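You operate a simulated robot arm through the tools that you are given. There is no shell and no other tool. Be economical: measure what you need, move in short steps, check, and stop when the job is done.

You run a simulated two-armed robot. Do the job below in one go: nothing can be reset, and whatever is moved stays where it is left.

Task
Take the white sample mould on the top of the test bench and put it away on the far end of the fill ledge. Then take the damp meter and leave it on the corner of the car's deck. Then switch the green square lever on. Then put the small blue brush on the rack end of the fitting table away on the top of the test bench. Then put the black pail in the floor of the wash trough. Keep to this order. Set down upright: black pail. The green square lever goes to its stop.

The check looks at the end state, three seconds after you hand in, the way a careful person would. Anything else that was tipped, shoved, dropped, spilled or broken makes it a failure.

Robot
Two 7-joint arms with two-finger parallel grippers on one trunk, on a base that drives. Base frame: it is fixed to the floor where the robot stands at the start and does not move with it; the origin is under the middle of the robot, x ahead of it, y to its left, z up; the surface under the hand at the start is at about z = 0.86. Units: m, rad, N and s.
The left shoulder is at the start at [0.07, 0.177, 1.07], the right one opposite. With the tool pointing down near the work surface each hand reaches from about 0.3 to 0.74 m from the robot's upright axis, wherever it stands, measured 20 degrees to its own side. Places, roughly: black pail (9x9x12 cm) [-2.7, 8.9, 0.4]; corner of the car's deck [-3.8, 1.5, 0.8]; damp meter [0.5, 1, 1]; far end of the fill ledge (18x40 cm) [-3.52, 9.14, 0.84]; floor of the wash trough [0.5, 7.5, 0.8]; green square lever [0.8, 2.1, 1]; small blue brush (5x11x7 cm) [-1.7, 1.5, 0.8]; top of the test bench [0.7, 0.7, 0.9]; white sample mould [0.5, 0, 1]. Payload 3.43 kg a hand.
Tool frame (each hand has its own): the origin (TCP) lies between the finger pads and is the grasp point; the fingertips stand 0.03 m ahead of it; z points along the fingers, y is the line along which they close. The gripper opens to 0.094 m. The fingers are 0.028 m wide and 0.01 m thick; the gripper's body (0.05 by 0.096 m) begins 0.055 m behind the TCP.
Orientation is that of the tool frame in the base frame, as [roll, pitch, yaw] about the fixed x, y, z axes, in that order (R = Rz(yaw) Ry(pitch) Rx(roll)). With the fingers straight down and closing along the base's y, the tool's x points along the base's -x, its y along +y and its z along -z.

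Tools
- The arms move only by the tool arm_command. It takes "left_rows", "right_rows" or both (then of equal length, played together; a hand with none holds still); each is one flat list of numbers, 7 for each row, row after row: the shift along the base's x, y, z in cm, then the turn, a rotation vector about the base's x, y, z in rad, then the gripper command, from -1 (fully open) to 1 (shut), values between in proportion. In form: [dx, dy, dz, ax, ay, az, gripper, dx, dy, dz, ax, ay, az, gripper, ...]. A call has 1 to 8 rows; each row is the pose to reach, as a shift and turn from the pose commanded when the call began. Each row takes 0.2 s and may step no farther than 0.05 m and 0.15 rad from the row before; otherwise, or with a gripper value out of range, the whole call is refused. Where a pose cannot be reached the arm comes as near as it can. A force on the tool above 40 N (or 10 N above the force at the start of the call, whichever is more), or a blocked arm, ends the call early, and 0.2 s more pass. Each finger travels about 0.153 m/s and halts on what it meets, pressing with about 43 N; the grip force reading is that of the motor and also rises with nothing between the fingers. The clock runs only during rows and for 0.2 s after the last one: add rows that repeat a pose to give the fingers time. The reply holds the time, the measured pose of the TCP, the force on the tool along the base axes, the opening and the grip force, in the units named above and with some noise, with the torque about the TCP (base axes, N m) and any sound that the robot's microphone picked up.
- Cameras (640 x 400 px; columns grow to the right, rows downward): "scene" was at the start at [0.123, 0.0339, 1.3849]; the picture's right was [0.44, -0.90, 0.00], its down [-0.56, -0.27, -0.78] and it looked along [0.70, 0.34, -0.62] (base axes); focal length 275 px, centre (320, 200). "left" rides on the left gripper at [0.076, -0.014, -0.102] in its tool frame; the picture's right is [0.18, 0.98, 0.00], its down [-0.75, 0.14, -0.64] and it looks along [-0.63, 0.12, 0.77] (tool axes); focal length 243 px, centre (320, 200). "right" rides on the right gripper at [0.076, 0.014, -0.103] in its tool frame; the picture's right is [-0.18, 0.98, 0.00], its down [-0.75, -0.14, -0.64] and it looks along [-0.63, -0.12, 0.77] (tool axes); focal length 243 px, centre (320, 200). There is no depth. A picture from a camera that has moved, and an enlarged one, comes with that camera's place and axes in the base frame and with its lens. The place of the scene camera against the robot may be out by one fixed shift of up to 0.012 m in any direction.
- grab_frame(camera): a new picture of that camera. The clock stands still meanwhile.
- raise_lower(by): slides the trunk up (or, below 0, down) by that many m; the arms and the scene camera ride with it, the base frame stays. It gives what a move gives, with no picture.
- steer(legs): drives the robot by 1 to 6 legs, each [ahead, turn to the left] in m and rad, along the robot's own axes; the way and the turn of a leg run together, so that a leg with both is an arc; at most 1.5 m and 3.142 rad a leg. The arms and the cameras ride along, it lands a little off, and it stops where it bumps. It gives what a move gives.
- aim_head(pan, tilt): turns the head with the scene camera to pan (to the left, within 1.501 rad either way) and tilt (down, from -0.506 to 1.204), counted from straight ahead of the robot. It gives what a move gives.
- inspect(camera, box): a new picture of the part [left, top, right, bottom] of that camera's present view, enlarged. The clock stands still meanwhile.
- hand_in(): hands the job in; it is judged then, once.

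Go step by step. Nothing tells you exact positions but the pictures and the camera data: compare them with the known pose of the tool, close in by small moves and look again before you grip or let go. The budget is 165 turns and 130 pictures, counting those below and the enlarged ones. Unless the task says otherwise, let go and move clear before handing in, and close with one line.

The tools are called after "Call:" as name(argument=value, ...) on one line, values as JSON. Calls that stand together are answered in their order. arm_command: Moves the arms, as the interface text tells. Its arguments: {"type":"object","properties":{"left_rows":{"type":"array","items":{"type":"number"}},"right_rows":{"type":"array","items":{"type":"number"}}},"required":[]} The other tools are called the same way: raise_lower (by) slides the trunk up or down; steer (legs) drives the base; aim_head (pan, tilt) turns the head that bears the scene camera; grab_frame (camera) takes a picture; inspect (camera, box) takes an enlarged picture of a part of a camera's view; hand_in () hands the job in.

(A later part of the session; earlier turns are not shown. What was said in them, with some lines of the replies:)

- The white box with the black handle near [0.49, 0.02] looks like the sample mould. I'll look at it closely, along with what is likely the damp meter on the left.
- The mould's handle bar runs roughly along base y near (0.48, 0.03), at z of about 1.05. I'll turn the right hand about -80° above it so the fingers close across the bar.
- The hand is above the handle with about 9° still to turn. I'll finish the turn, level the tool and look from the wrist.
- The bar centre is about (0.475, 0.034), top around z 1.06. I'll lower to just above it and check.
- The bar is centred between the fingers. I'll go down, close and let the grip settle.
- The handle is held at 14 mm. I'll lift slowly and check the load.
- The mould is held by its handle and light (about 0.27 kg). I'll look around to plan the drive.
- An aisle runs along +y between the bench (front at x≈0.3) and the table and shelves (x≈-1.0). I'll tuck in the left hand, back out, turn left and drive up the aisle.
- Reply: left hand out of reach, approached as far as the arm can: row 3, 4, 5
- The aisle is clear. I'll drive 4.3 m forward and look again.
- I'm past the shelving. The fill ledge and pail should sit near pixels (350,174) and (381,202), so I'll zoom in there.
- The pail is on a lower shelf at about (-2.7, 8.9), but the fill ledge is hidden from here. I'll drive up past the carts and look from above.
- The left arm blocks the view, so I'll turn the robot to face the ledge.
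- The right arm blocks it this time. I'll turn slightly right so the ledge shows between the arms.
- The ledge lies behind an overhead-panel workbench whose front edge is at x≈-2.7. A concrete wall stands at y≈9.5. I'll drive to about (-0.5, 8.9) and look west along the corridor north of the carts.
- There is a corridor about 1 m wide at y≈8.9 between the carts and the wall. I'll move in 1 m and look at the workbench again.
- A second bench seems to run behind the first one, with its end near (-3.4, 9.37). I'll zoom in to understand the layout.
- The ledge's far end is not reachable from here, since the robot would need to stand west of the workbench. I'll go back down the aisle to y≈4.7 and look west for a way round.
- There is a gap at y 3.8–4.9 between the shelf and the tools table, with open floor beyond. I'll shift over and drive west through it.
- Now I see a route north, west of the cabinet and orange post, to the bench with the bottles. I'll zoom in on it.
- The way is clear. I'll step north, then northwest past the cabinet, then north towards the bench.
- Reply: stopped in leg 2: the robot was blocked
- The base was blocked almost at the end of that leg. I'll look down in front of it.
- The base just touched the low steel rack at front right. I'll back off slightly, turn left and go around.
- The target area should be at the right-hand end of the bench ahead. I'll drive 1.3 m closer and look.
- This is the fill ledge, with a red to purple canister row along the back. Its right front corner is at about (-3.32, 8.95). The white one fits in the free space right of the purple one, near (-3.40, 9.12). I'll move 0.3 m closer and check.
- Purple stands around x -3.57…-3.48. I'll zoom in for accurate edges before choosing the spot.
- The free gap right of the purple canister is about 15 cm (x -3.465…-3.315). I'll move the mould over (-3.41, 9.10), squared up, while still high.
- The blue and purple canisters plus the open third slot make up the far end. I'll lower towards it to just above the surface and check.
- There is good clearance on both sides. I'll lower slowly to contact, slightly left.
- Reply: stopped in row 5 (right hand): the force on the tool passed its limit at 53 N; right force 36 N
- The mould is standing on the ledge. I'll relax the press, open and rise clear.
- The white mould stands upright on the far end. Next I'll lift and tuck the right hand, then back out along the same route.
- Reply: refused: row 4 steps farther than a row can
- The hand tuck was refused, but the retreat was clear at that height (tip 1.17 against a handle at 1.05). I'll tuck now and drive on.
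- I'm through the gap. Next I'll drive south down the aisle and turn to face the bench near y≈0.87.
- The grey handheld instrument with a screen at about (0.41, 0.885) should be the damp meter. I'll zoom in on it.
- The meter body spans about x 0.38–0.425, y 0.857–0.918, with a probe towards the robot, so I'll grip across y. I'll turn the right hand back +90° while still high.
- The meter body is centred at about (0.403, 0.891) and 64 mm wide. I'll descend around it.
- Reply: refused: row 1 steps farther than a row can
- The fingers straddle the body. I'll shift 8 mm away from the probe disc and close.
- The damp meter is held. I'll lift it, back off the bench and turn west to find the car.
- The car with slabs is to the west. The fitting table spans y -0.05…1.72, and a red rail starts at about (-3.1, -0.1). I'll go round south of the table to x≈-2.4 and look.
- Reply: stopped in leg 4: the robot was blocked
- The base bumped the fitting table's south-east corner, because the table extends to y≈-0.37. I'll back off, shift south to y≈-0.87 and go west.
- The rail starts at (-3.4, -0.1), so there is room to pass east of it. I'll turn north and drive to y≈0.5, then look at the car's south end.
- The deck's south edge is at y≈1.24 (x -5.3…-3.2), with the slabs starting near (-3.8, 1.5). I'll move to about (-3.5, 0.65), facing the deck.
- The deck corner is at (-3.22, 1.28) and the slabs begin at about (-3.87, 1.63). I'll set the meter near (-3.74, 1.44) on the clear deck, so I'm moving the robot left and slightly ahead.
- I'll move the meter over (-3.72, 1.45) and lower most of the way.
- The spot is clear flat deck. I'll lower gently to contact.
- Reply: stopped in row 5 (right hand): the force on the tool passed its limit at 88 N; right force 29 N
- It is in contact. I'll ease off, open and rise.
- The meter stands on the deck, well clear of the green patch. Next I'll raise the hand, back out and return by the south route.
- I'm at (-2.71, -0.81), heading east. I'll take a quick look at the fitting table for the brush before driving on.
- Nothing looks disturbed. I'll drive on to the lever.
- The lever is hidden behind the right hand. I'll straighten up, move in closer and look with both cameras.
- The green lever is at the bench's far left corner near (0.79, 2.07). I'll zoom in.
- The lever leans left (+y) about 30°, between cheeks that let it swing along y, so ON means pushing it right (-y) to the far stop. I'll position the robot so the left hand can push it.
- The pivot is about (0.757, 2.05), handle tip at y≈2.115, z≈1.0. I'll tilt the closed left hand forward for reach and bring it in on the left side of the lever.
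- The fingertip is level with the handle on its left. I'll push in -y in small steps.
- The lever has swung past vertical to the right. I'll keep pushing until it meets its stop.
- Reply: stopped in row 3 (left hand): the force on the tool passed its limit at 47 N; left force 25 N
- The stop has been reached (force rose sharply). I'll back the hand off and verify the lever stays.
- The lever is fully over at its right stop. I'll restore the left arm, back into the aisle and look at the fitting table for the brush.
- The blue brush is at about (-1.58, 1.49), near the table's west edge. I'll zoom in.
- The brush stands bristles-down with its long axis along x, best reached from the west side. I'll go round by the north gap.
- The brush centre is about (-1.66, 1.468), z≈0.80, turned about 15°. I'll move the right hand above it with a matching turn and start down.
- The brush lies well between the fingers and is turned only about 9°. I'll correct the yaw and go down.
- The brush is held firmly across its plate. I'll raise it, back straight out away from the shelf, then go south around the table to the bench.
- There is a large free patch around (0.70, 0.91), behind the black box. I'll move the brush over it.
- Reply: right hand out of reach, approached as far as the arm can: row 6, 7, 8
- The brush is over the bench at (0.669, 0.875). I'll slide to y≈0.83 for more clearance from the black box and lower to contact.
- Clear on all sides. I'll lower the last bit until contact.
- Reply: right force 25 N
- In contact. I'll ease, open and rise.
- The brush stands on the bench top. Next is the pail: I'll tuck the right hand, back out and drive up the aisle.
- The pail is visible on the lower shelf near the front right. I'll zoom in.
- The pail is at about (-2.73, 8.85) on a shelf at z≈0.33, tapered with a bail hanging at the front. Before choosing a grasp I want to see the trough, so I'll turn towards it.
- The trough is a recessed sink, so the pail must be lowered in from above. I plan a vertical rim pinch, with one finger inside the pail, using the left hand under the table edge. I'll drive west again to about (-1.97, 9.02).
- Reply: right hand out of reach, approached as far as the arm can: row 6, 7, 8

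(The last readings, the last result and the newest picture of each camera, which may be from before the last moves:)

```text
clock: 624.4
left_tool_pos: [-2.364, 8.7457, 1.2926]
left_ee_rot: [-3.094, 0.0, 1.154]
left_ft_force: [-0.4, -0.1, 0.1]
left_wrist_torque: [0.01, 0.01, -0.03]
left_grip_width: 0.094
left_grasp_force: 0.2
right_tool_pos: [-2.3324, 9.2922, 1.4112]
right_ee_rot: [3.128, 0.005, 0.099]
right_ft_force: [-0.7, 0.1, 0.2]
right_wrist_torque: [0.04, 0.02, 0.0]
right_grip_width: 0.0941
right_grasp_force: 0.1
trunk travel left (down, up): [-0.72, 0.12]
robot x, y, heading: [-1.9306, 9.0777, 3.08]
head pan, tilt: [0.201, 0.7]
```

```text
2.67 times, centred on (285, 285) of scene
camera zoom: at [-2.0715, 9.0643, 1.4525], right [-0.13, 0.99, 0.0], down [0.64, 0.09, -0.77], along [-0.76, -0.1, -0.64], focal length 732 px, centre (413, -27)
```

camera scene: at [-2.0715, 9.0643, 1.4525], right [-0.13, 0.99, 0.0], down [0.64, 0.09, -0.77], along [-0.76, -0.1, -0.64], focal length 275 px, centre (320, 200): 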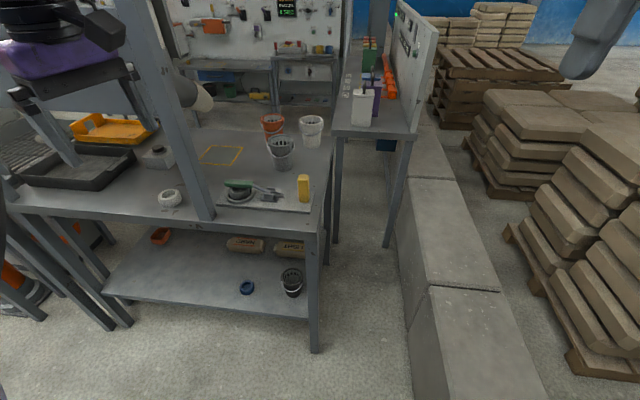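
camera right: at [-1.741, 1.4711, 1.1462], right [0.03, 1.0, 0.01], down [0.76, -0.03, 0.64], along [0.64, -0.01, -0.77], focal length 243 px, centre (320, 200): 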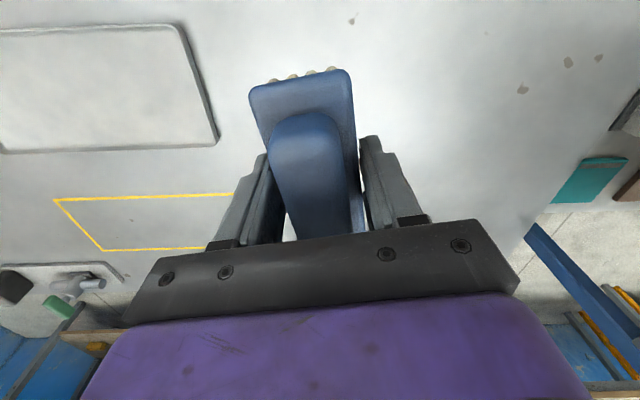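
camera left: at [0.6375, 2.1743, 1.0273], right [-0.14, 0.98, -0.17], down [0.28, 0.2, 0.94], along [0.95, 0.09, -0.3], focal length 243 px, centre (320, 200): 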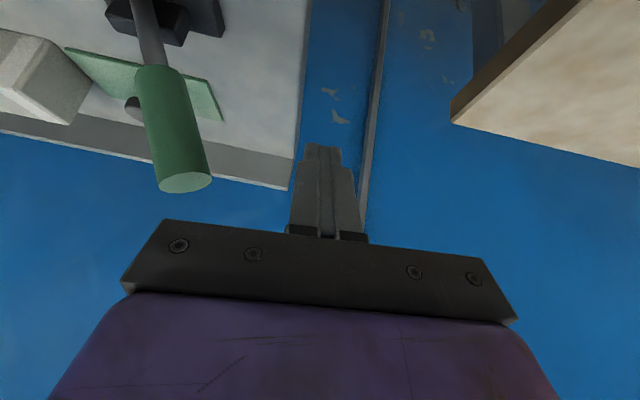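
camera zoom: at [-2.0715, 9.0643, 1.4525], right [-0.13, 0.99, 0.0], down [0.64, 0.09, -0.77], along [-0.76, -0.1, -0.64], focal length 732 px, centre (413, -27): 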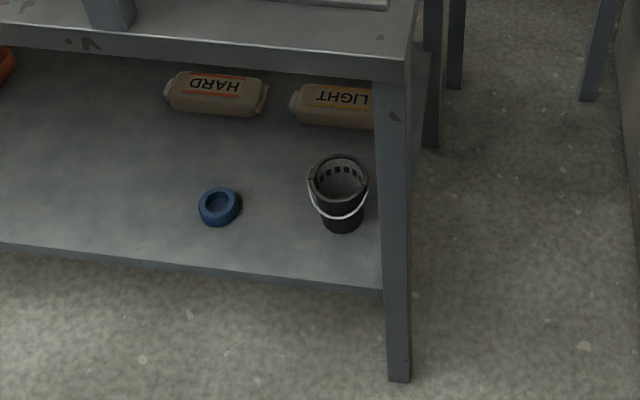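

The bail hangs at the front and the back wall is free, so I'll pinch the back rim. First I'll lower the trunk here, finish the hand turn and bring the left hand low enough to pass under the tabletop.

Call:
raise_lower(by=-0.5)

Call:
arm_command(left_rows=[0, 0, -4.5, 0, 0, 0.14, -1, 0, 0, -9, 0, 0, 0.28, -1, 0, 0, -13.5, 0, 0, 0.417, -1, 0, 0, -18, 0, 0, 0.417, -1, 0, 0, -22.5, 0, 0, 0.417, -1, 0, 0, -27, 0, 0, 0.417, -1, 0, 0, -29, 0, 0, 0.417, -1])

Call:
grab_frame(camera="scene")

```text
refused: -0.5 is not a number from -0.4 to 0.4
```

```text
clock: 626.0
left_tool_pos: [-2.3653, 8.7439, 1.0019]
left_ee_rot: [-3.094, 0.002, 1.573]
left_ft_force: [-0.2, 0.4, -0.4]
left_wrist_torque: [-0.04, -0.01, -0.03]
left_grip_width: 0.094
left_grasp_force: 0.0
right_tool_pos: [-2.3329, 9.2927, 1.4117]
right_ee_rot: [3.132, 0.006, 0.101]
right_ft_force: [-1.1, 0.0, -0.5]
right_wrist_torque: [0.01, -0.02, -0.03]
right_grip_width: 0.0942
right_grasp_force: 0.0
trunk travel left (down, up): [-0.72, 0.12]
robot x, y, heading: [-1.937, 9.0757, 3.076]
head pan, tilt: [0.201, 0.7]
```

```text
26 pictures are left
camera scene: at [-2.0721, 9.0637, 1.4524], right [-0.13, 0.99, 0.0], down [0.64, 0.09, -0.76], along [-0.76, -0.1, -0.64], focal length 275 px, centre (320, 200)
```

scene: 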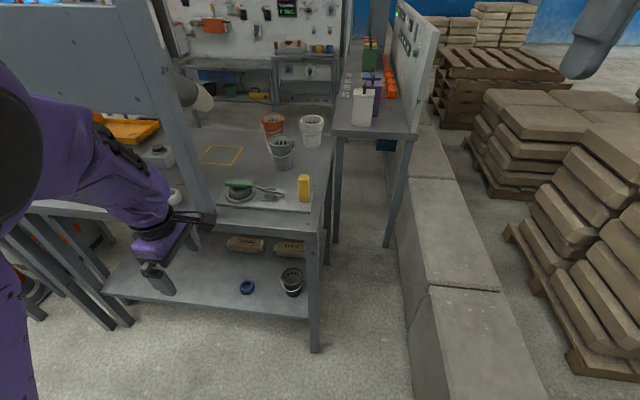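

Call:
raise_lower(by=-0.25)

Call:
raise_lower(by=-0.25)

Call:
grab_frame(camera="scene")

```text
clock: 628.6
left_tool_pos: [-2.3648, 8.7441, 0.7519]
left_ee_rot: [-3.093, -0.001, 1.57]
left_ft_force: [0.5, 0.3, 0.4]
left_wrist_torque: [-0.01, -0.02, 0.0]
left_grip_width: 0.094
left_grasp_force: 0.0
right_tool_pos: [-2.333, 9.2918, 1.1616]
right_ee_rot: [3.13, 0.006, 0.1]
right_ft_force: [-0.4, 0.7, 0.1]
right_wrist_torque: [-0.02, 0.02, 0.01]
right_grip_width: 0.0942
right_grasp_force: 0.1
trunk travel left (down, up): [-0.47, 0.37]
robot x, y, heading: [-1.9351, 9.0755, 3.076]
head pan, tilt: [0.201, 0.7]
```

```text
clock: 631.2
left_tool_pos: [-2.365, 8.7446, 0.5027]
left_ee_rot: [-3.093, 0.0, 1.572]
left_ft_force: [-0.1, 0.5, -0.2]
left_wrist_torque: [0.01, -0.02, 0.03]
left_grip_width: 0.0942
left_grasp_force: 0.1
right_tool_pos: [-2.3308, 9.2917, 0.9115]
right_ee_rot: [3.131, 0.006, 0.099]
right_ft_force: [0.4, -0.6, 0.0]
right_wrist_torque: [0.02, 0.01, -0.02]
right_grip_width: 0.094
right_grasp_force: 0.1
trunk travel left (down, up): [-0.22, 0.62]
robot x, y, heading: [-1.9334, 9.0759, 3.074]
head pan, tilt: [0.201, 0.7]
```

```text
25 pictures are left
camera scene: at [-2.0713, 9.0643, 0.9525], right [-0.13, 0.99, 0.0], down [0.64, 0.09, -0.76], along [-0.76, -0.1, -0.64], focal length 275 px, centre (320, 200)
```

scene: 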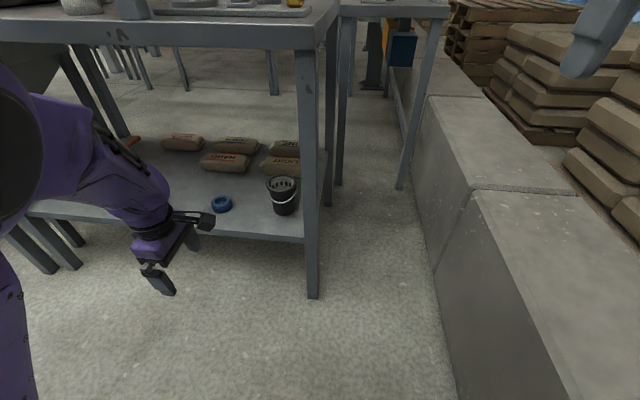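

Good view: the pail's rim centre is at about (-2.75, 8.857) and the table leg at y≈8.96. I'll drive forward about 0.2 m with the hand low, going under the tabletop south of the pail.

Call:
steer(legs=[[0, 0.25], [0.2, 0], [0, -0.19]])

Call:
grab_frame(camera="left")

```text
clock: 634.4
left_tool_pos: [-2.5389, 8.6805, 0.503]
left_ee_rot: [-3.094, 0.002, 1.634]
left_ft_force: [0.3, 0.2, 0.2]
left_wrist_torque: [0.0, -0.02, -0.03]
left_grip_width: 0.0942
left_grasp_force: 0.1
right_tool_pos: [-2.5412, 9.2302, 0.9106]
right_ee_rot: [3.129, 0.006, 0.162]
right_ft_force: [0.5, 0.6, -0.1]
right_wrist_torque: [-0.01, 0.04, 0.0]
right_grip_width: 0.0945
right_grasp_force: 0.0
trunk travel left (down, up): [-0.22, 0.62]
robot x, y, heading: [-2.1274, 9.0397, 3.14]
head pan, tilt: [0.201, 0.7]
```

```text
24 pictures are left
camera left: at [-2.5542, 8.7589, 0.6065], right [0.97, 0.25, -0.05], down [0.22, -0.74, 0.64], along [0.12, -0.63, -0.77], focal length 243 px, centre (320, 200)
```

left: 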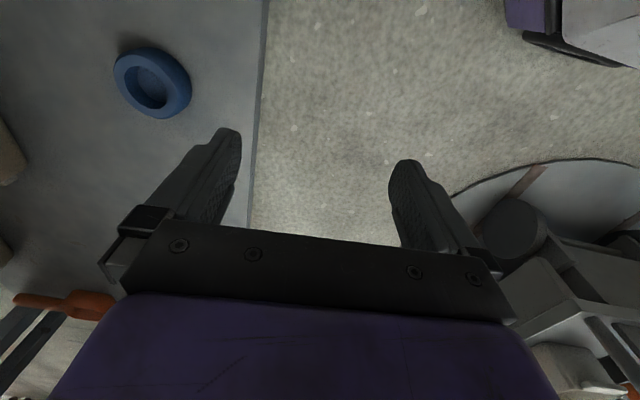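

Call:
arm_command(left_rows=[-4.5, 0, 0, 0, 0, -0.03, -1, -9, 0, 0, 0, 0, -0.06, -1, -13.5, 0, 0, 0, 0, -0.06, -1, -18, 0, 0, 0, 0, -0.06, -1, -22.5, 0.5, 0, 0, 0, -0.06, -1, -25.3, 3.5, 0, 0, 0, -0.06, -1, -25.3, 7, 0, 0, 0, -0.06, -1, -25.3, 7, 0, 0, 0, -0.06, -1])

Call:
grab_frame(camera="scene")

Call:
grab_frame(camera="left")

```text
clock: 636.2
left_tool_pos: [-2.7913, 8.7512, 0.503]
left_ee_rot: [-3.093, -0.001, 1.575]
left_ft_force: [0.6, -1.2, -0.8]
left_wrist_torque: [-0.03, 0.01, 0.0]
left_grip_width: 0.0943
left_grasp_force: 0.0
right_tool_pos: [-2.5408, 9.2302, 0.9125]
right_ee_rot: [3.129, 0.006, 0.162]
right_ft_force: [0.2, 0.1, -0.8]
right_wrist_torque: [0.0, 0.01, 0.03]
right_grip_width: 0.0942
right_grasp_force: 0.0
trunk travel left (down, up): [-0.22, 0.62]
robot x, y, heading: [-2.1287, 9.0427, 3.136]
head pan, tilt: [0.201, 0.7]
```

```text
23 pictures are left
camera scene: at [-2.2666, 9.0192, 0.9524], right [-0.2, 0.98, 0.0], down [0.63, 0.13, -0.76], along [-0.75, -0.15, -0.64], focal length 275 px, centre (320, 200)
```

scene: 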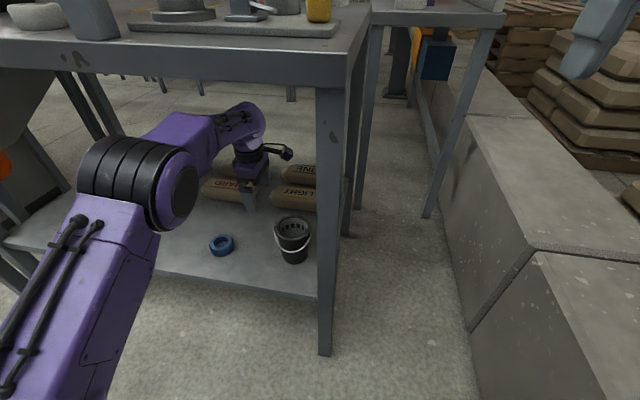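

```text
22 pictures are left
camera left: at [-2.8009, 8.8283, 0.607], right [0.98, 0.19, -0.05], down [0.17, -0.75, 0.64], along [0.08, -0.63, -0.77], focal length 243 px, centre (320, 200)
```

left: 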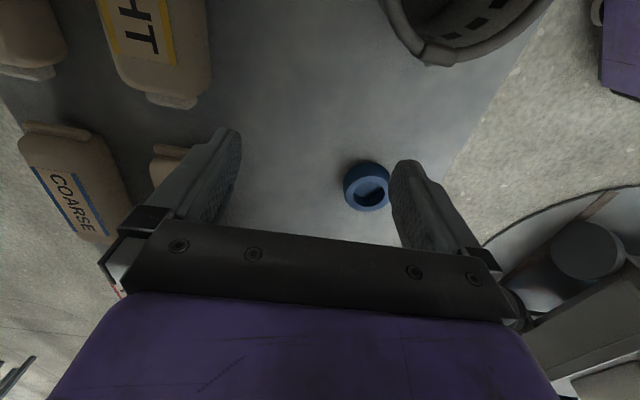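

The pail axis is at about (-2.741, 8.857) and the back wall at x≈-2.784. I'll slide north so that one finger is above the pail's centre and the other behind its back wall.

Call:
arm_command(left_rows=[0.3, 3.6, 0, 0, 0, 0, -1, 0.6, 7.2, 0, 0, 0, 0, -1, 0.6, 10.6, 0, 0, 0, 0, -1, 0.6, 10.6, 0, 0, 0, 0, -1])

Call:
grab_frame(camera="left")

Call:
inspect(camera="scene", box=[200, 110, 370, 300])

```text
clock: 637.2
left_tool_pos: [-2.7847, 8.8544, 0.5016]
left_ee_rot: [-3.096, 0.001, 1.574]
left_ft_force: [-0.3, 0.8, -0.3]
left_wrist_torque: [-0.04, 0.0, -0.01]
left_grip_width: 0.0942
left_grasp_force: 0.0
right_tool_pos: [-2.5418, 9.2287, 0.9105]
right_ee_rot: [3.129, 0.004, 0.161]
right_ft_force: [-0.4, 0.4, 0.1]
right_wrist_torque: [0.0, -0.02, -0.02]
right_grip_width: 0.0938
right_grasp_force: 0.1
trunk travel left (down, up): [-0.22, 0.62]
robot x, y, heading: [-2.1298, 9.0417, 3.136]
head pan, tilt: [0.201, 0.7]
```

```text
21 pictures are left
camera left: at [-2.7947, 8.9339, 0.6055], right [0.98, 0.19, -0.05], down [0.17, -0.75, 0.64], along [0.08, -0.63, -0.77], focal length 243 px, centre (320, 200)
```

left: 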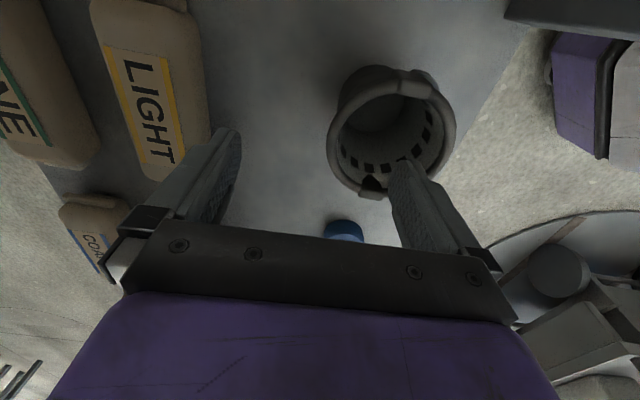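

```text
2.11 times, centred on (285, 205) of scene
camera zoom: at [-2.2665, 9.0193, 0.9525], right [-0.2, 0.98, 0.0], down [0.63, 0.13, -0.76], along [-0.75, -0.15, -0.64], focal length 578 px, centre (394, 190)
```

zoom: 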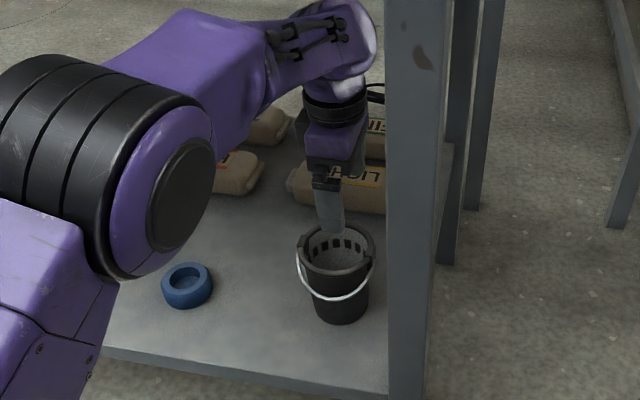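

The rim is centred at about (-2.743, 8.868) with radius 4 cm. I'll shift north 1.4 cm, then lower so the inner finger enters the pail.

Call:
arm_command(left_rows=[0, 1.4, 0, 0, 0, 0, -1, 0, 1.4, -2.5, 0, 0, 0, -1, 0, 1.4, -5, 0, 0, 0, -1, 0, 1.4, -7.6, 0, 0, 0, -1, 0, 1.4, -7.6, 0, 0, 0, -1])

Call:
grab_frame(camera="left")

Call:
inspect(camera="scene", box=[200, 110, 370, 300])

```text
clock: 638.4
left_tool_pos: [-2.7857, 8.8705, 0.4259]
left_ee_rot: [-3.093, 0.002, 1.574]
left_ft_force: [1.1, 0.5, 0.3]
left_wrist_torque: [0.0, -0.01, 0.0]
left_grip_width: 0.0942
left_grasp_force: 0.0
right_tool_pos: [-2.5408, 9.2305, 0.9115]
right_ee_rot: [3.128, 0.006, 0.162]
right_ft_force: [-0.4, -0.2, -0.2]
right_wrist_torque: [-0.02, 0.0, -0.01]
right_grip_width: 0.0941
right_grasp_force: 0.1
trunk travel left (down, up): [-0.22, 0.62]
robot x, y, heading: [-2.1304, 9.0374, 3.139]
head pan, tilt: [0.201, 0.7]
```

```text
19 pictures are left
camera left: at [-2.7951, 8.9488, 0.5288], right [0.98, 0.19, -0.05], down [0.17, -0.75, 0.64], along [0.08, -0.63, -0.77], focal length 243 px, centre (320, 200)
```

left: 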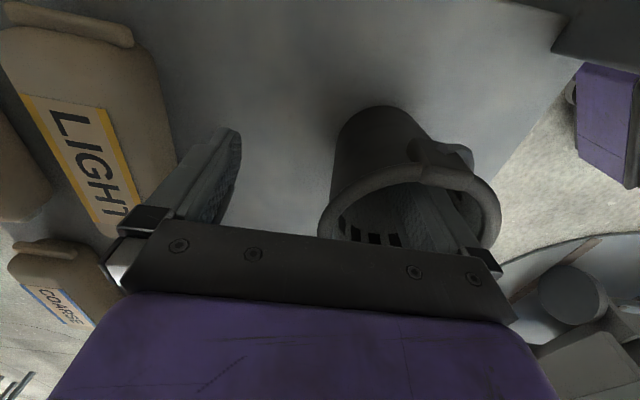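

```text
2.11 times, centred on (285, 205) of scene
camera zoom: at [-2.2665, 9.0193, 0.9525], right [-0.2, 0.98, 0.0], down [0.63, 0.13, -0.76], along [-0.75, -0.15, -0.64], focal length 578 px, centre (394, 190)
```

zoom: 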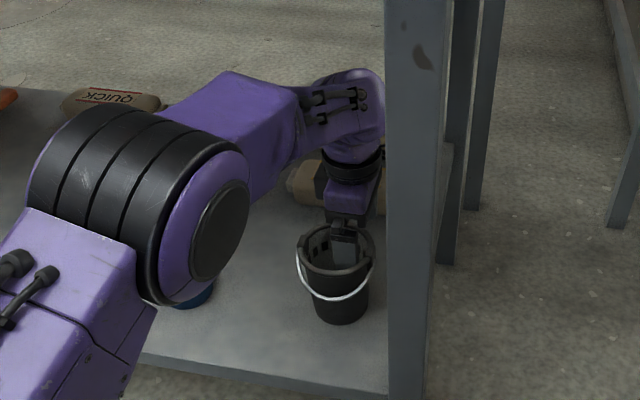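

The inner finger is inside the pail and the outer one is behind its back wall. I'll close, then lift a little.

Call:
arm_command(left_rows=[0, 0, 0, 0, 0, 0, -0.4, 0, 0, 0, 0, 0, 0, 0.3, 0, 0, 0, 0, 0, 0, 1, 0, 0, 0, 0, 0, 0, 1, 0, 0, 0, 0, 0, 0, 1, 0, 0, 1, 0, 0, 0, 1, 0, 0, 3, 0, 0, 0, 1, 0, 0, 3, 0, 0, 0, 1])

Call:
inspect(camera="scene", box=[200, 110, 370, 300])

```text
clock: 640.2
left_tool_pos: [-2.7836, 8.87, 0.4561]
left_ee_rot: [-3.096, 0.001, 1.574]
left_ft_force: [0.6, 0.7, -1.9]
left_wrist_torque: [-0.03, -0.01, 0.01]
left_grip_width: 0.0086
left_grasp_force: 42.7
right_tool_pos: [-2.5407, 9.2311, 0.911]
right_ee_rot: [3.129, 0.005, 0.164]
right_ft_force: [-0.5, -0.8, -0.6]
right_wrist_torque: [-0.02, 0.02, -0.01]
right_grip_width: 0.0939
right_grasp_force: 0.1
trunk travel left (down, up): [-0.22, 0.62]
robot x, y, heading: [-2.1317, 9.0393, 3.141]
head pan, tilt: [0.201, 0.7]
```

```text
2.11 times, centred on (285, 205) of scene
camera zoom: at [-2.2666, 9.0193, 0.9524], right [-0.2, 0.98, 0.0], down [0.63, 0.13, -0.76], along [-0.75, -0.15, -0.64], focal length 578 px, centre (394, 190)
```

zoom: 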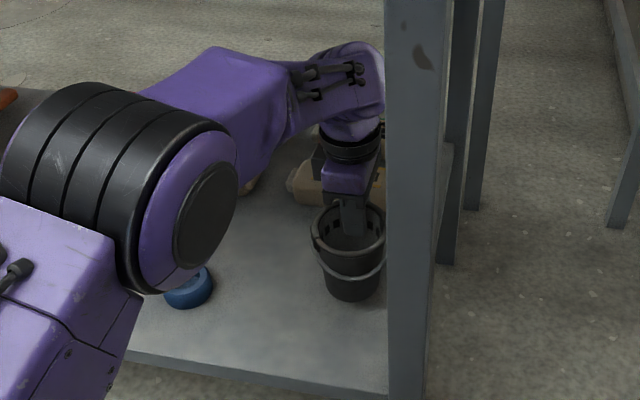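

The pail hangs upright, pinched at 8.6 mm. I'll raise a little, move south away from the leg, then draw it out from under the table.

Call:
arm_command(left_rows=[0, 0, 4.5, 0, 0, 0, 1, 0, -4, 4.5, 0, 0, 0, 1, 0, -8, 4.5, 0, 0, 0, 1, 0, -12, 4.5, 0, 0, 0, 1, 4, -14, 4.5, 0, 0, 0, 1, 8.5, -14, 4.5, 0, 0, 0, 1, 13, -14, 4.5, 0, 0, 0, 1, 17.5, -14, 4.5, 0, 0, 0, 1])

Call:
arm_command(left_rows=[3.5, 0, 0, 0, 0, 0, 1, 7, 0, 0, 0, 0, 0, 1, 7, 0, 0, 0, 0, 0, 1])

Call:
steer(legs=[[-0.3, 0]])

Call:
grab_frame(camera="scene")

```text
clock: 642.0
left_tool_pos: [-2.6102, 8.7304, 0.5025]
left_ee_rot: [-3.094, 0.003, 1.575]
left_ft_force: [-0.1, 0.5, -0.1]
left_wrist_torque: [0.01, 0.03, -0.04]
left_grip_width: 0.0086
left_grasp_force: 42.9
right_tool_pos: [-2.5409, 9.23, 0.9111]
right_ee_rot: [3.13, 0.008, 0.164]
right_ft_force: [-0.6, -0.4, 1.4]
right_wrist_torque: [-0.03, 0.0, -0.01]
right_grip_width: 0.0937
right_grasp_force: 0.1
trunk travel left (down, up): [-0.22, 0.62]
robot x, y, heading: [-2.1286, 9.0408, 3.138]
head pan, tilt: [0.201, 0.7]
```

```text
clock: 642.8
left_tool_pos: [-2.543, 8.7321, 0.5017]
left_ee_rot: [-3.094, -0.001, 1.575]
left_ft_force: [-0.2, -0.1, -1.8]
left_wrist_torque: [0.01, 0.03, -0.04]
left_grip_width: 0.008
left_grasp_force: 42.4
right_tool_pos: [-2.5424, 9.2292, 0.9108]
right_ee_rot: [3.131, 0.005, 0.163]
right_ft_force: [-1.5, 0.4, 0.2]
right_wrist_torque: [-0.02, 0.0, 0.0]
right_grip_width: 0.0941
right_grasp_force: 0.0
trunk travel left (down, up): [-0.22, 0.62]
robot x, y, heading: [-2.1297, 9.0406, 3.137]
head pan, tilt: [0.201, 0.7]
```

```text
clock: 644.9
left_tool_pos: [-2.2287, 8.7293, 0.5019]
left_ee_rot: [-3.093, 0.0, 1.58]
left_ft_force: [0.1, -0.3, -1.1]
left_wrist_torque: [0.02, 0.03, 0.02]
left_grip_width: 0.0081
left_grasp_force: 42.5
right_tool_pos: [-2.2295, 9.2276, 0.9116]
right_ee_rot: [3.13, 0.005, 0.169]
right_ft_force: [-0.5, 0.6, -0.9]
right_wrist_torque: [0.02, 0.02, -0.03]
right_grip_width: 0.094
right_grasp_force: 0.0
trunk travel left (down, up): [-0.22, 0.62]
robot x, y, heading: [-1.817, 9.0389, -3.138]
head pan, tilt: [0.201, 0.7]
```

```text
16 pictures are left
camera scene: at [-1.9544, 9.0184, 0.9525], right [-0.2, 0.98, 0.0], down [0.63, 0.13, -0.77], along [-0.75, -0.16, -0.64], focal length 275 px, centre (320, 200)
```

scene: 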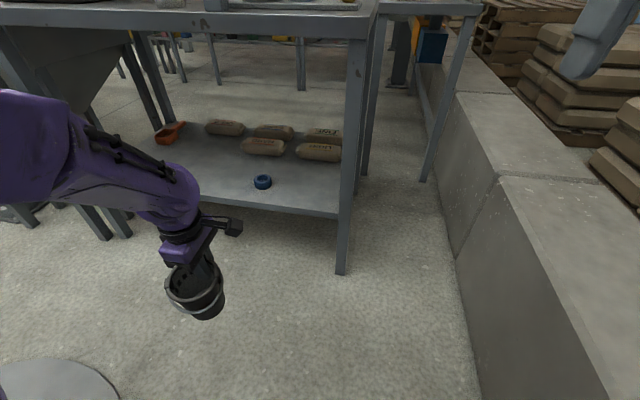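

The pail is out. I'll raise the trunk fully, then reverse and drive to the trough.

Call:
raise_lower(by=0.4)

Call:
raise_lower(by=0.21)

Call:
steer(legs=[[-1.25, 0], [0, 1.567], [1.43, 0], [0, 1.57]])

Call:
aim_head(pan=0.0, tilt=0.7)

Call:
grab_frame(camera="scene")

```text
clock: 648.7
left_tool_pos: [-2.2287, 8.7296, 0.9016]
left_ee_rot: [-3.095, -0.003, 1.582]
left_ft_force: [0.6, 0.5, -1.2]
left_wrist_torque: [0.01, 0.02, -0.03]
left_grip_width: 0.0085
left_grasp_force: 42.1
right_tool_pos: [-2.2317, 9.2281, 1.3107]
right_ee_rot: [3.132, 0.005, 0.169]
right_ft_force: [-0.4, -0.1, -0.2]
right_wrist_torque: [0.0, 0.0, -0.02]
right_grip_width: 0.0939
right_grasp_force: 0.1
trunk travel left (down, up): [-0.62, 0.22]
robot x, y, heading: [-1.8156, 9.0418, -3.14]
head pan, tilt: [0.201, 0.7]
```

```text
clock: 651.0
left_tool_pos: [-2.2294, 8.7287, 1.1116]
left_ee_rot: [-3.095, -0.001, 1.581]
left_ft_force: [-0.4, -0.5, -0.8]
left_wrist_torque: [-0.03, 0.02, 0.01]
left_grip_width: 0.0082
left_grasp_force: 42.0
right_tool_pos: [-2.2309, 9.2259, 1.5219]
right_ee_rot: [3.133, 0.005, 0.169]
right_ft_force: [0.0, 0.8, 0.5]
right_wrist_torque: [0.0, 0.02, 0.03]
right_grip_width: 0.094
right_grasp_force: 0.1
trunk travel left (down, up): [-0.83, 0.01]
robot x, y, heading: [-1.8149, 9.0426, -3.137]
head pan, tilt: [0.201, 0.7]
```

```text
clock: 671.6
left_tool_pos: [-0.1436, 7.9206, 1.1129]
left_ee_rot: [-3.095, 0.002, -1.579]
left_ft_force: [0.1, -0.5, -1.2]
left_wrist_torque: [-0.01, -0.03, 0.01]
left_grip_width: 0.0083
left_grasp_force: 42.5
right_tool_pos: [-0.15, 7.4194, 1.5208]
right_ee_rot: [3.13, 0.006, -2.99]
right_ft_force: [-0.1, -0.2, 1.1]
right_wrist_torque: [-0.01, 0.01, -0.01]
right_grip_width: 0.0939
right_grasp_force: 0.2
trunk travel left (down, up): [-0.83, 0.01]
robot x, y, heading: [-0.5609, 7.6154, -0.016]
head pan, tilt: [0.201, 0.7]
```

```text
clock: 672.3
left_tool_pos: [-0.1435, 7.9185, 1.1115]
left_ee_rot: [-3.095, 0.0, -1.577]
left_ft_force: [0.2, 0.0, -1.4]
left_wrist_torque: [0.02, -0.03, -0.02]
left_grip_width: 0.0082
left_grasp_force: 42.1
right_tool_pos: [-0.1501, 7.4208, 1.5232]
right_ee_rot: [3.131, 0.005, -2.989]
right_ft_force: [1.2, -0.9, 0.4]
right_wrist_torque: [0.01, -0.02, -0.03]
right_grip_width: 0.094
right_grasp_force: 0.1
trunk travel left (down, up): [-0.83, 0.01]
robot x, y, heading: [-0.5639, 7.6189, -0.019]
head pan, tilt: [0.0, 0.7]
```

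```text
15 pictures are left
camera scene: at [-0.43, 7.6102, 1.5625], right [-0.01, -1.0, 0.0], down [-0.64, 0.01, -0.76], along [0.76, -0.01, -0.64], focal length 275 px, centre (320, 200)
```

scene: 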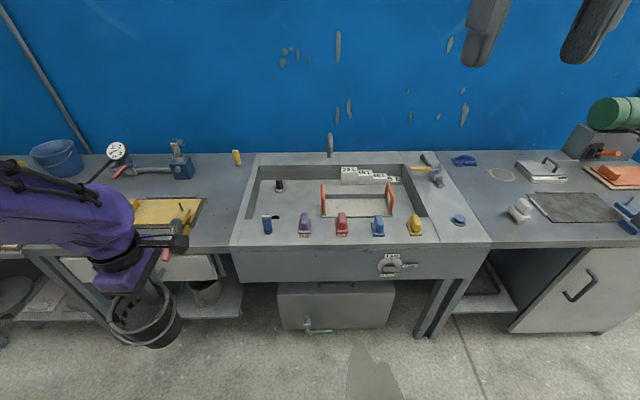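

The trough's free floor is at front left, x 0.27–0.5, y 7.63–7.85, between the standpipe and the tray. I'll aim the pail centre at (0.39, 7.74), raising the hand and driving in.

Call:
arm_command(left_rows=[0, 0, 4, 0, 0, 0, 1, 0, 0, 8, 0, 0, 0, 1, 0, 0, 8, 0, 0, 0, 1])

Call:
steer(legs=[[0.37, 0.02]])

Call:
grab_frame(camera="scene")

```text
clock: 673.1
left_tool_pos: [-0.1418, 7.9208, 1.1896]
left_ee_rot: [-3.093, -0.021, -1.577]
left_ft_force: [-0.2, 0.3, -0.3]
left_wrist_torque: [-0.03, -0.01, 0.0]
left_grip_width: 0.0083
left_grasp_force: 42.3
left hand out of reach, approached as far as the arm can: row 2, 3
right_tool_pos: [-0.15, 7.4239, 1.5217]
right_ee_rot: [3.133, 0.005, -2.989]
right_ft_force: [1.0, 0.9, 0.3]
right_wrist_torque: [-0.05, -0.02, -0.01]
right_grip_width: 0.0941
right_grasp_force: 0.1
trunk travel left (down, up): [-0.83, 0.01]
robot x, y, heading: [-0.5559, 7.614, -0.013]
head pan, tilt: [0.0, 0.7]
```

```text
clock: 675.4
left_tool_pos: [0.208, 7.928, 1.1888]
left_ee_rot: [-3.095, -0.019, -1.551]
left_ft_force: [-0.9, 1.1, -1.5]
left_wrist_torque: [-0.01, -0.04, 0.02]
left_grip_width: 0.0083
left_grasp_force: 42.3
right_tool_pos: [0.2103, 7.4291, 1.5221]
right_ee_rot: [3.131, 0.007, -2.965]
right_ft_force: [-0.5, -0.2, 0.2]
right_wrist_torque: [-0.04, 0.0, -0.01]
right_grip_width: 0.0943
right_grasp_force: 0.0
trunk travel left (down, up): [-0.83, 0.01]
robot x, y, heading: [-0.202, 7.6143, 0.01]
head pan, tilt: [0.0, 0.7]
```

```text
14 pictures are left
camera scene: at [-0.0741, 7.612, 1.5627], right [0.01, -1.0, 0.0], down [-0.64, -0.01, -0.77], along [0.77, 0.01, -0.64], focal length 275 px, centre (320, 200)
```

scene: 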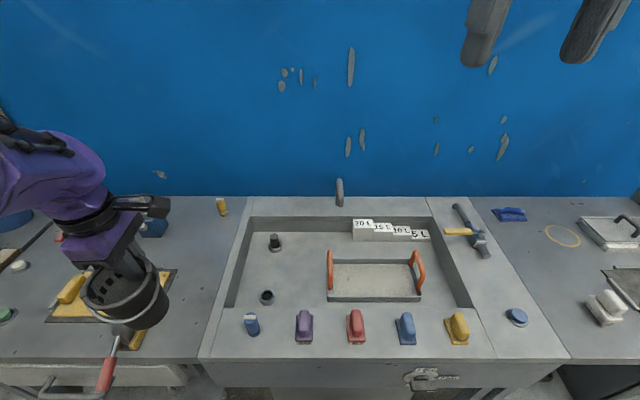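

Now I see a drain at (0.38, 7.78), the standpipe at (0.55, 7.78) and the tray edge at y≈7.59. The best free spot for the pail centre is about (0.455, 7.685). I'll drive a little closer and move over it.

Call:
steer(legs=[[0.075, 0]])

Call:
arm_command(left_rows=[3, -3.5, 0, 0, 0, 0, 1, 6, -7, 0, 0, 0, 0, 1, 9, -10.5, 0, 0, 0, 0, 1, 12, -14, 0, 0, 0, 0, 1, 15, -17.5, 0, 0, 0, 0, 1, 18, -21, -1, 0, 0, 0, 1, 20.9, -24, -2, 0, 0, 0, 1, 20.9, -24, -5, 0, 0, 0, 1])

Call:
grab_frame(camera="scene")

```text
clock: 676.5
left_tool_pos: [0.2712, 7.9266, 1.193]
left_ee_rot: [-3.085, -0.023, -1.556]
left_ft_force: [-1.4, 0.2, 0.5]
left_wrist_torque: [0.02, -0.07, 0.01]
left_grip_width: 0.0084
left_grasp_force: 42.2
right_tool_pos: [0.271, 7.4291, 1.5271]
right_ee_rot: [3.131, 0.017, -2.97]
right_ft_force: [-0.4, 0.0, 0.7]
right_wrist_torque: [-0.03, -0.1, 0.0]
right_grip_width: 0.0939
right_grasp_force: 0.1
trunk travel left (down, up): [-0.83, 0.01]
robot x, y, heading: [-0.1293, 7.6157, 0.01]
head pan, tilt: [0.0, 0.7]
```

```text
clock: 678.2
left_tool_pos: [0.4887, 7.6869, 1.1396]
left_ee_rot: [-3.093, -0.021, -1.556]
left_ft_force: [0.1, -0.2, -0.5]
left_wrist_torque: [-0.03, -0.01, -0.03]
left_grip_width: 0.0083
left_grasp_force: 42.3
right_tool_pos: [0.2841, 7.4289, 1.522]
right_ee_rot: [3.132, 0.008, -2.969]
right_ft_force: [0.1, -0.7, -0.4]
right_wrist_torque: [0.0, 0.0, 0.01]
right_grip_width: 0.094
right_grasp_force: 0.1
trunk travel left (down, up): [-0.83, 0.01]
robot x, y, heading: [-0.1307, 7.6171, 0.006]
head pan, tilt: [0.0, 0.7]
```

```text
13 pictures are left
camera scene: at [0.0004, 7.6126, 1.5626], right [0.01, -1.0, 0.0], down [-0.64, 0.0, -0.77], along [0.77, 0.0, -0.64], focal length 275 px, centre (320, 200)
```

scene: 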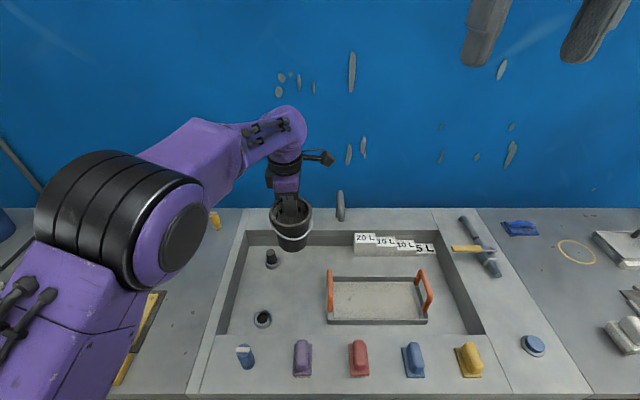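

The pail is over the free spot. I'll shift 1 cm away from the tray handle and lower most of the way.

Call:
arm_command(left_rows=[0, 1, -4, 0, 0, 0, 1, 0, 1, -8.5, 0, 0, 0, 1, 0, 1, -13, 0, 0, 0, 1, 0, 1, -17, 0, 0, 0, 1, 0, 1, -20, 0, 0, 0, 1, 0, 1, -20, 0, 0, 0, 1])

Call:
inspect(camera="scene", box=[210, 150, 380, 350])

Call:
grab_frame(camera="left")

```text
clock: 679.6
left_tool_pos: [0.4886, 7.6992, 0.9396]
left_ee_rot: [-3.093, -0.021, -1.558]
left_ft_force: [-0.9, 1.1, -0.3]
left_wrist_torque: [0.02, -0.02, -0.03]
left_grip_width: 0.0083
left_grasp_force: 42.4
right_tool_pos: [0.2841, 7.4294, 1.5231]
right_ee_rot: [3.13, 0.008, -2.969]
right_ft_force: [0.0, -0.4, -0.1]
right_wrist_torque: [0.01, -0.02, -0.01]
right_grip_width: 0.094
right_grasp_force: 0.0
trunk travel left (down, up): [-0.83, 0.01]
robot x, y, heading: [-0.1293, 7.6142, 0.007]
head pan, tilt: [0.0, 0.7]
```

```text
2.00 times, centred on (295, 250) of scene
camera zoom: at [0.0004, 7.612, 1.5625], right [0.01, -1.0, 0.0], down [-0.64, 0.0, -0.77], along [0.77, 0.01, -0.64], focal length 549 px, centre (370, 100)
```

zoom: 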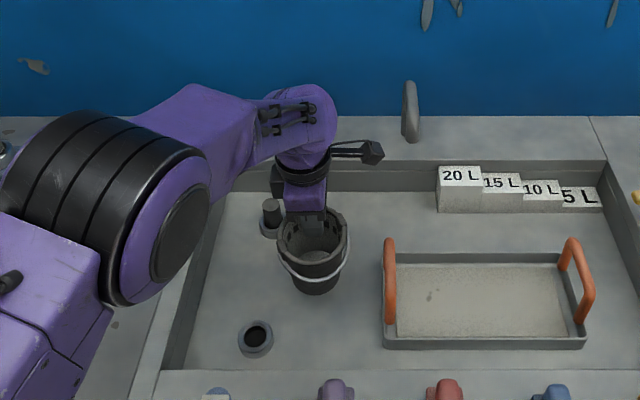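

```text
11 pictures are left
camera left: at [0.4986, 7.6276, 1.0452], right [-0.98, -0.2, -0.04], down [-0.18, 0.76, 0.62], along [-0.09, 0.61, -0.79], focal length 243 px, centre (320, 200)
```

left: 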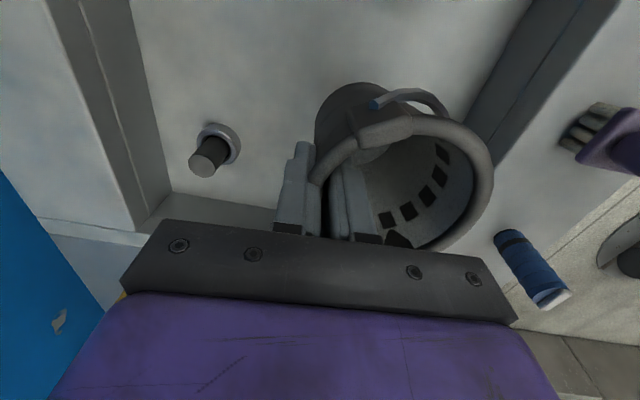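

Everything is clear around the pail. I'll lower in small steps until it stands on the floor.

Call:
arm_command(left_rows=[0, 0, -1, 0, 0, 0, 1, 0, 0, -2, 0, 0, 0, 1, 0, 0, -3, 0, 0, 0, 1, 0, 0, -3.6, 0, 0, 0, 1, 0, 0, -4.1, 0, 0, 0, 1, 0, 0, -4.6, 0, 0, 0, 1, 0, 0, -5.1, 0, 0, 0, 1])

```text
clock: 681.2
left_tool_pos: [0.4909, 7.6989, 0.8865]
left_ee_rot: [-3.093, -0.02, -1.556]
left_ft_force: [0.8, 0.5, -0.2]
left_wrist_torque: [0.01, -0.02, 0.03]
left_grip_width: 0.0083
left_grasp_force: 42.5
right_tool_pos: [0.2849, 7.4289, 1.5221]
right_ee_rot: [3.129, 0.006, -2.968]
right_ft_force: [0.2, -0.4, 0.6]
right_wrist_torque: [-0.03, -0.01, -0.02]
right_grip_width: 0.094
right_grasp_force: 0.1
trunk travel left (down, up): [-0.83, 0.01]
robot x, y, heading: [-0.1299, 7.6163, 0.007]
head pan, tilt: [0.0, 0.7]
```

Call:
arm_command(left_rows=[0, 0, -0.4, 0, 0, 0, 1, 0, 0, -0.8, 0, 0, 0, 1, 0, 0, -1.2, 0, 0, 0, 1, 0, 0, -1.6, 0, 0, 0, 1, 0, 0, -2, 0, 0, 0, 1])

Call:
inspect(camera="scene", box=[210, 150, 380, 350])

```text
clock: 682.5
left_tool_pos: [0.492, 7.6977, 0.8677]
left_ee_rot: [-3.094, -0.023, -1.559]
left_ft_force: [0.0, -0.6, -0.8]
left_wrist_torque: [0.02, -0.02, -0.01]
left_grip_width: 0.0084
left_grasp_force: 42.2
right_tool_pos: [0.2849, 7.4279, 1.5214]
right_ee_rot: [3.129, 0.007, -2.968]
right_ft_force: [0.1, -0.1, -0.6]
right_wrist_torque: [-0.02, -0.01, -0.01]
right_grip_width: 0.0939
right_grasp_force: 0.0
trunk travel left (down, up): [-0.83, 0.01]
robot x, y, heading: [-0.1308, 7.6155, 0.01]
head pan, tilt: [0.0, 0.7]
```

```text
2.00 times, centred on (295, 250) of scene
camera zoom: at [0.0014, 7.6123, 1.5624], right [0.01, -1.0, 0.0], down [-0.64, 0.0, -0.76], along [0.76, 0.0, -0.64], focal length 549 px, centre (370, 100)
```

zoom: 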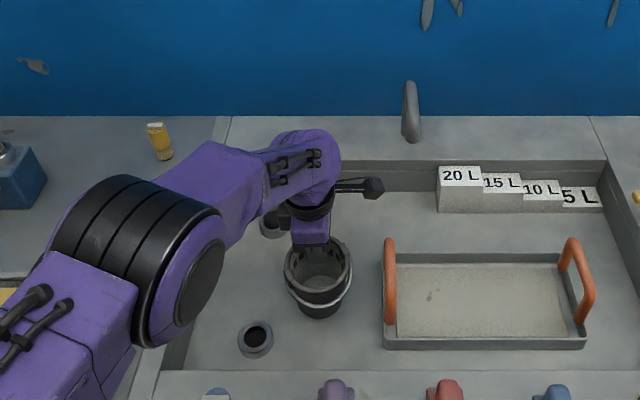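

Call:
arm_command(left_rows=[0, 0, -0.5, 0, 0, 0, 1, 0, 0, -1, 0, 0, 0, 1, 0, 0, -1.5, 0, 0, 0, 1, 0, 0, -2, 0, 0, 0, 1, 0, 0, -2.5, 0, 0, 0, 1, 0, 0, -3, 0, 0, 0, 1])

Call:
grab_frame(camera="left")

```text
clock: 683.9
left_tool_pos: [0.4942, 7.6947, 0.8448]
left_ee_rot: [-3.08, -0.024, -1.557]
left_ft_force: [-5.6, 1.9, 20.2]
left_wrist_torque: [-0.16, 1.84, -0.19]
left_grip_width: 0.0092
left_grasp_force: 42.9
right_tool_pos: [0.2813, 7.4285, 1.524]
right_ee_rot: [3.129, 0.012, -2.969]
right_ft_force: [0.0, -0.3, -0.1]
right_wrist_torque: [-0.02, 0.02, 0.0]
right_grip_width: 0.0941
right_grasp_force: 0.0
trunk travel left (down, up): [-0.83, 0.01]
robot x, y, heading: [-0.1281, 7.6193, 0.007]
head pan, tilt: [0.0, 0.7]
stopped in row 6 (left hand): the force on the tool passed its limit at 51 N (the readings are from after the stop); the commanded pose is now the measured one
```

```text
9 pictures are left
camera left: at [0.5025, 7.6247, 0.9503], right [-0.98, -0.2, -0.06], down [-0.19, 0.77, 0.62], along [-0.08, 0.61, -0.79], focal length 243 px, centre (320, 200)
```

left: 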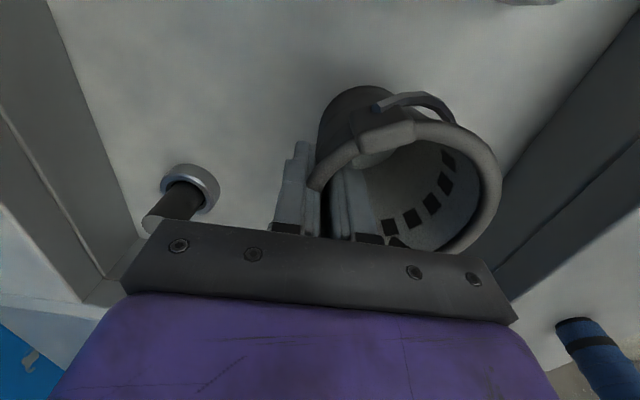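

Contact with the trough floor. I'll ease up slightly, open, and lift straight out.

Call:
arm_command(left_rows=[0, 0, 0.4, 0, 0, 0, 1, 0, 0, 0.4, 0, 0, 0, 0.6, 0, 0, 0.4, 0, 0, 0, 0.2, 0, 0, 0.4, 0, 0, 0, 0.2, 0, 0, 0.4, 0, 0, 0, 0.2])

Call:
inspect(camera="scene", box=[210, 150, 380, 350])

```text
clock: 685.1
left_tool_pos: [0.4943, 7.6956, 0.846]
left_ee_rot: [-3.085, -0.023, -1.558]
left_ft_force: [-0.1, 0.6, -0.4]
left_wrist_torque: [0.02, -0.02, 0.01]
left_grip_width: 0.0374
left_grasp_force: 0.0
right_tool_pos: [0.2836, 7.4295, 1.5224]
right_ee_rot: [3.129, 0.008, -2.968]
right_ft_force: [-0.5, -0.3, -0.4]
right_wrist_torque: [-0.01, -0.01, 0.0]
right_grip_width: 0.094
right_grasp_force: 0.2
trunk travel left (down, up): [-0.83, 0.01]
robot x, y, heading: [-0.1296, 7.6174, 0.008]
head pan, tilt: [0.0, 0.7]
```

```text
2.00 times, centred on (295, 250) of scene
camera zoom: at [0.001, 7.6122, 1.5625], right [0.01, -1.0, 0.0], down [-0.64, 0.0, -0.76], along [0.76, 0.01, -0.64], focal length 549 px, centre (370, 100)
```

zoom: 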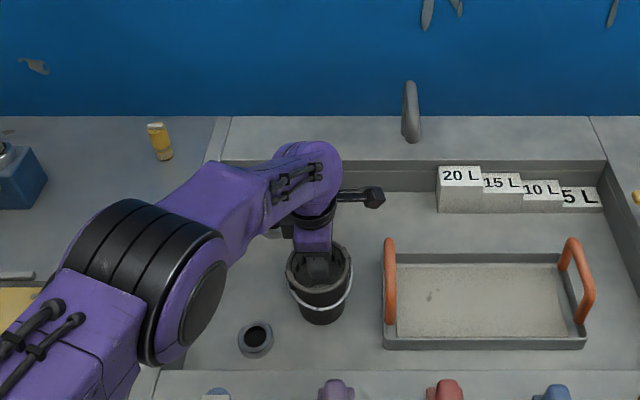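

The pail is released and upright. I'll lift the hand straight up with the opening unchanged.

Call:
arm_command(left_rows=[0, 0, 3, 0, 0, 0, 0.2, 0, 0, 7, 0, 0, 0, 0.2, 0, 0, 11.5, 0, 0, 0, 0.2, 0, 0, 16, 0, 0, 0, 0.2, 0, 0, 20.5, 0, 0, 0, 0.2, 0, 0, 25, 0, 0, 0, 0.2, -2, 2, 29, 0, 0, 0, 0.2])

Call:
inspect(camera="scene", box=[210, 150, 380, 350])

```text
clock: 686.7
left_tool_pos: [0.4728, 7.7152, 1.1374]
left_ee_rot: [-3.084, -0.024, -1.555]
left_ft_force: [-0.1, -0.7, 0.2]
left_wrist_torque: [-0.03, -0.03, 0.01]
left_grip_width: 0.0375
left_grasp_force: 0.0
right_tool_pos: [0.2819, 7.4306, 1.5222]
right_ee_rot: [3.131, 0.01, -2.969]
right_ft_force: [-0.2, 0.3, 0.5]
right_wrist_torque: [0.02, -0.05, 0.0]
right_grip_width: 0.0939
right_grasp_force: 0.0
trunk travel left (down, up): [-0.83, 0.01]
robot x, y, heading: [-0.1301, 7.6109, 0.006]
head pan, tilt: [0.0, 0.7]
```

```text
2.00 times, centred on (295, 250) of scene
camera zoom: at [-0.0018, 7.6135, 1.5627], right [0.01, -1.0, 0.0], down [-0.64, 0.0, -0.77], along [0.77, 0.0, -0.64], focal length 549 px, centre (370, 100)
```

zoom: 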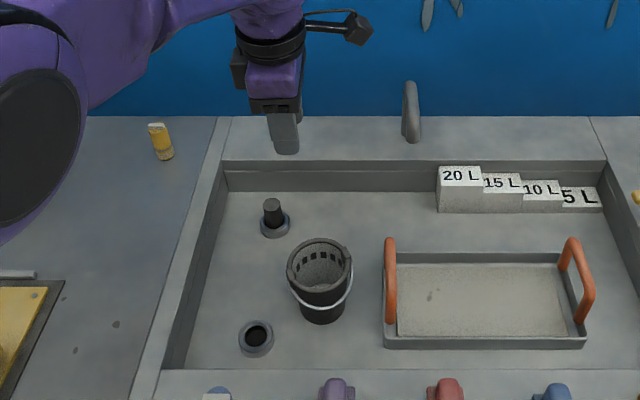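

The pail stands upright on the trough floor and all five steps are done with both hands empty. I'll back away and hand in.

Call:
steer(legs=[[-0.3, 0]])

Call:
hand_in()

```text
clock: 688.7
left_tool_pos: [0.1777, 7.7164, 1.1341]
left_ee_rot: [-3.088, -0.023, -1.55]
left_ft_force: [0.0, 0.5, 0.2]
left_wrist_torque: [0.0, 0.02, 0.0]
left_grip_width: 0.0374
left_grasp_force: 0.2
right_tool_pos: [-0.0106, 7.4289, 1.5213]
right_ee_rot: [3.129, 0.005, -2.964]
right_ft_force: [-0.2, 0.3, -0.1]
right_wrist_torque: [0.0, 0.05, 0.0]
right_grip_width: 0.0937
right_grasp_force: 0.1
trunk travel left (down, up): [-0.83, 0.01]
robot x, y, heading: [-0.4308, 7.6136, 0.008]
head pan, tilt: [0.0, 0.7]
```

```text
The job is handed in.
```

I did all five steps in order and handed the job in; on the way the base lightly bumped the steel rack and the fitting table, and nothing looked moved in the later pictures.
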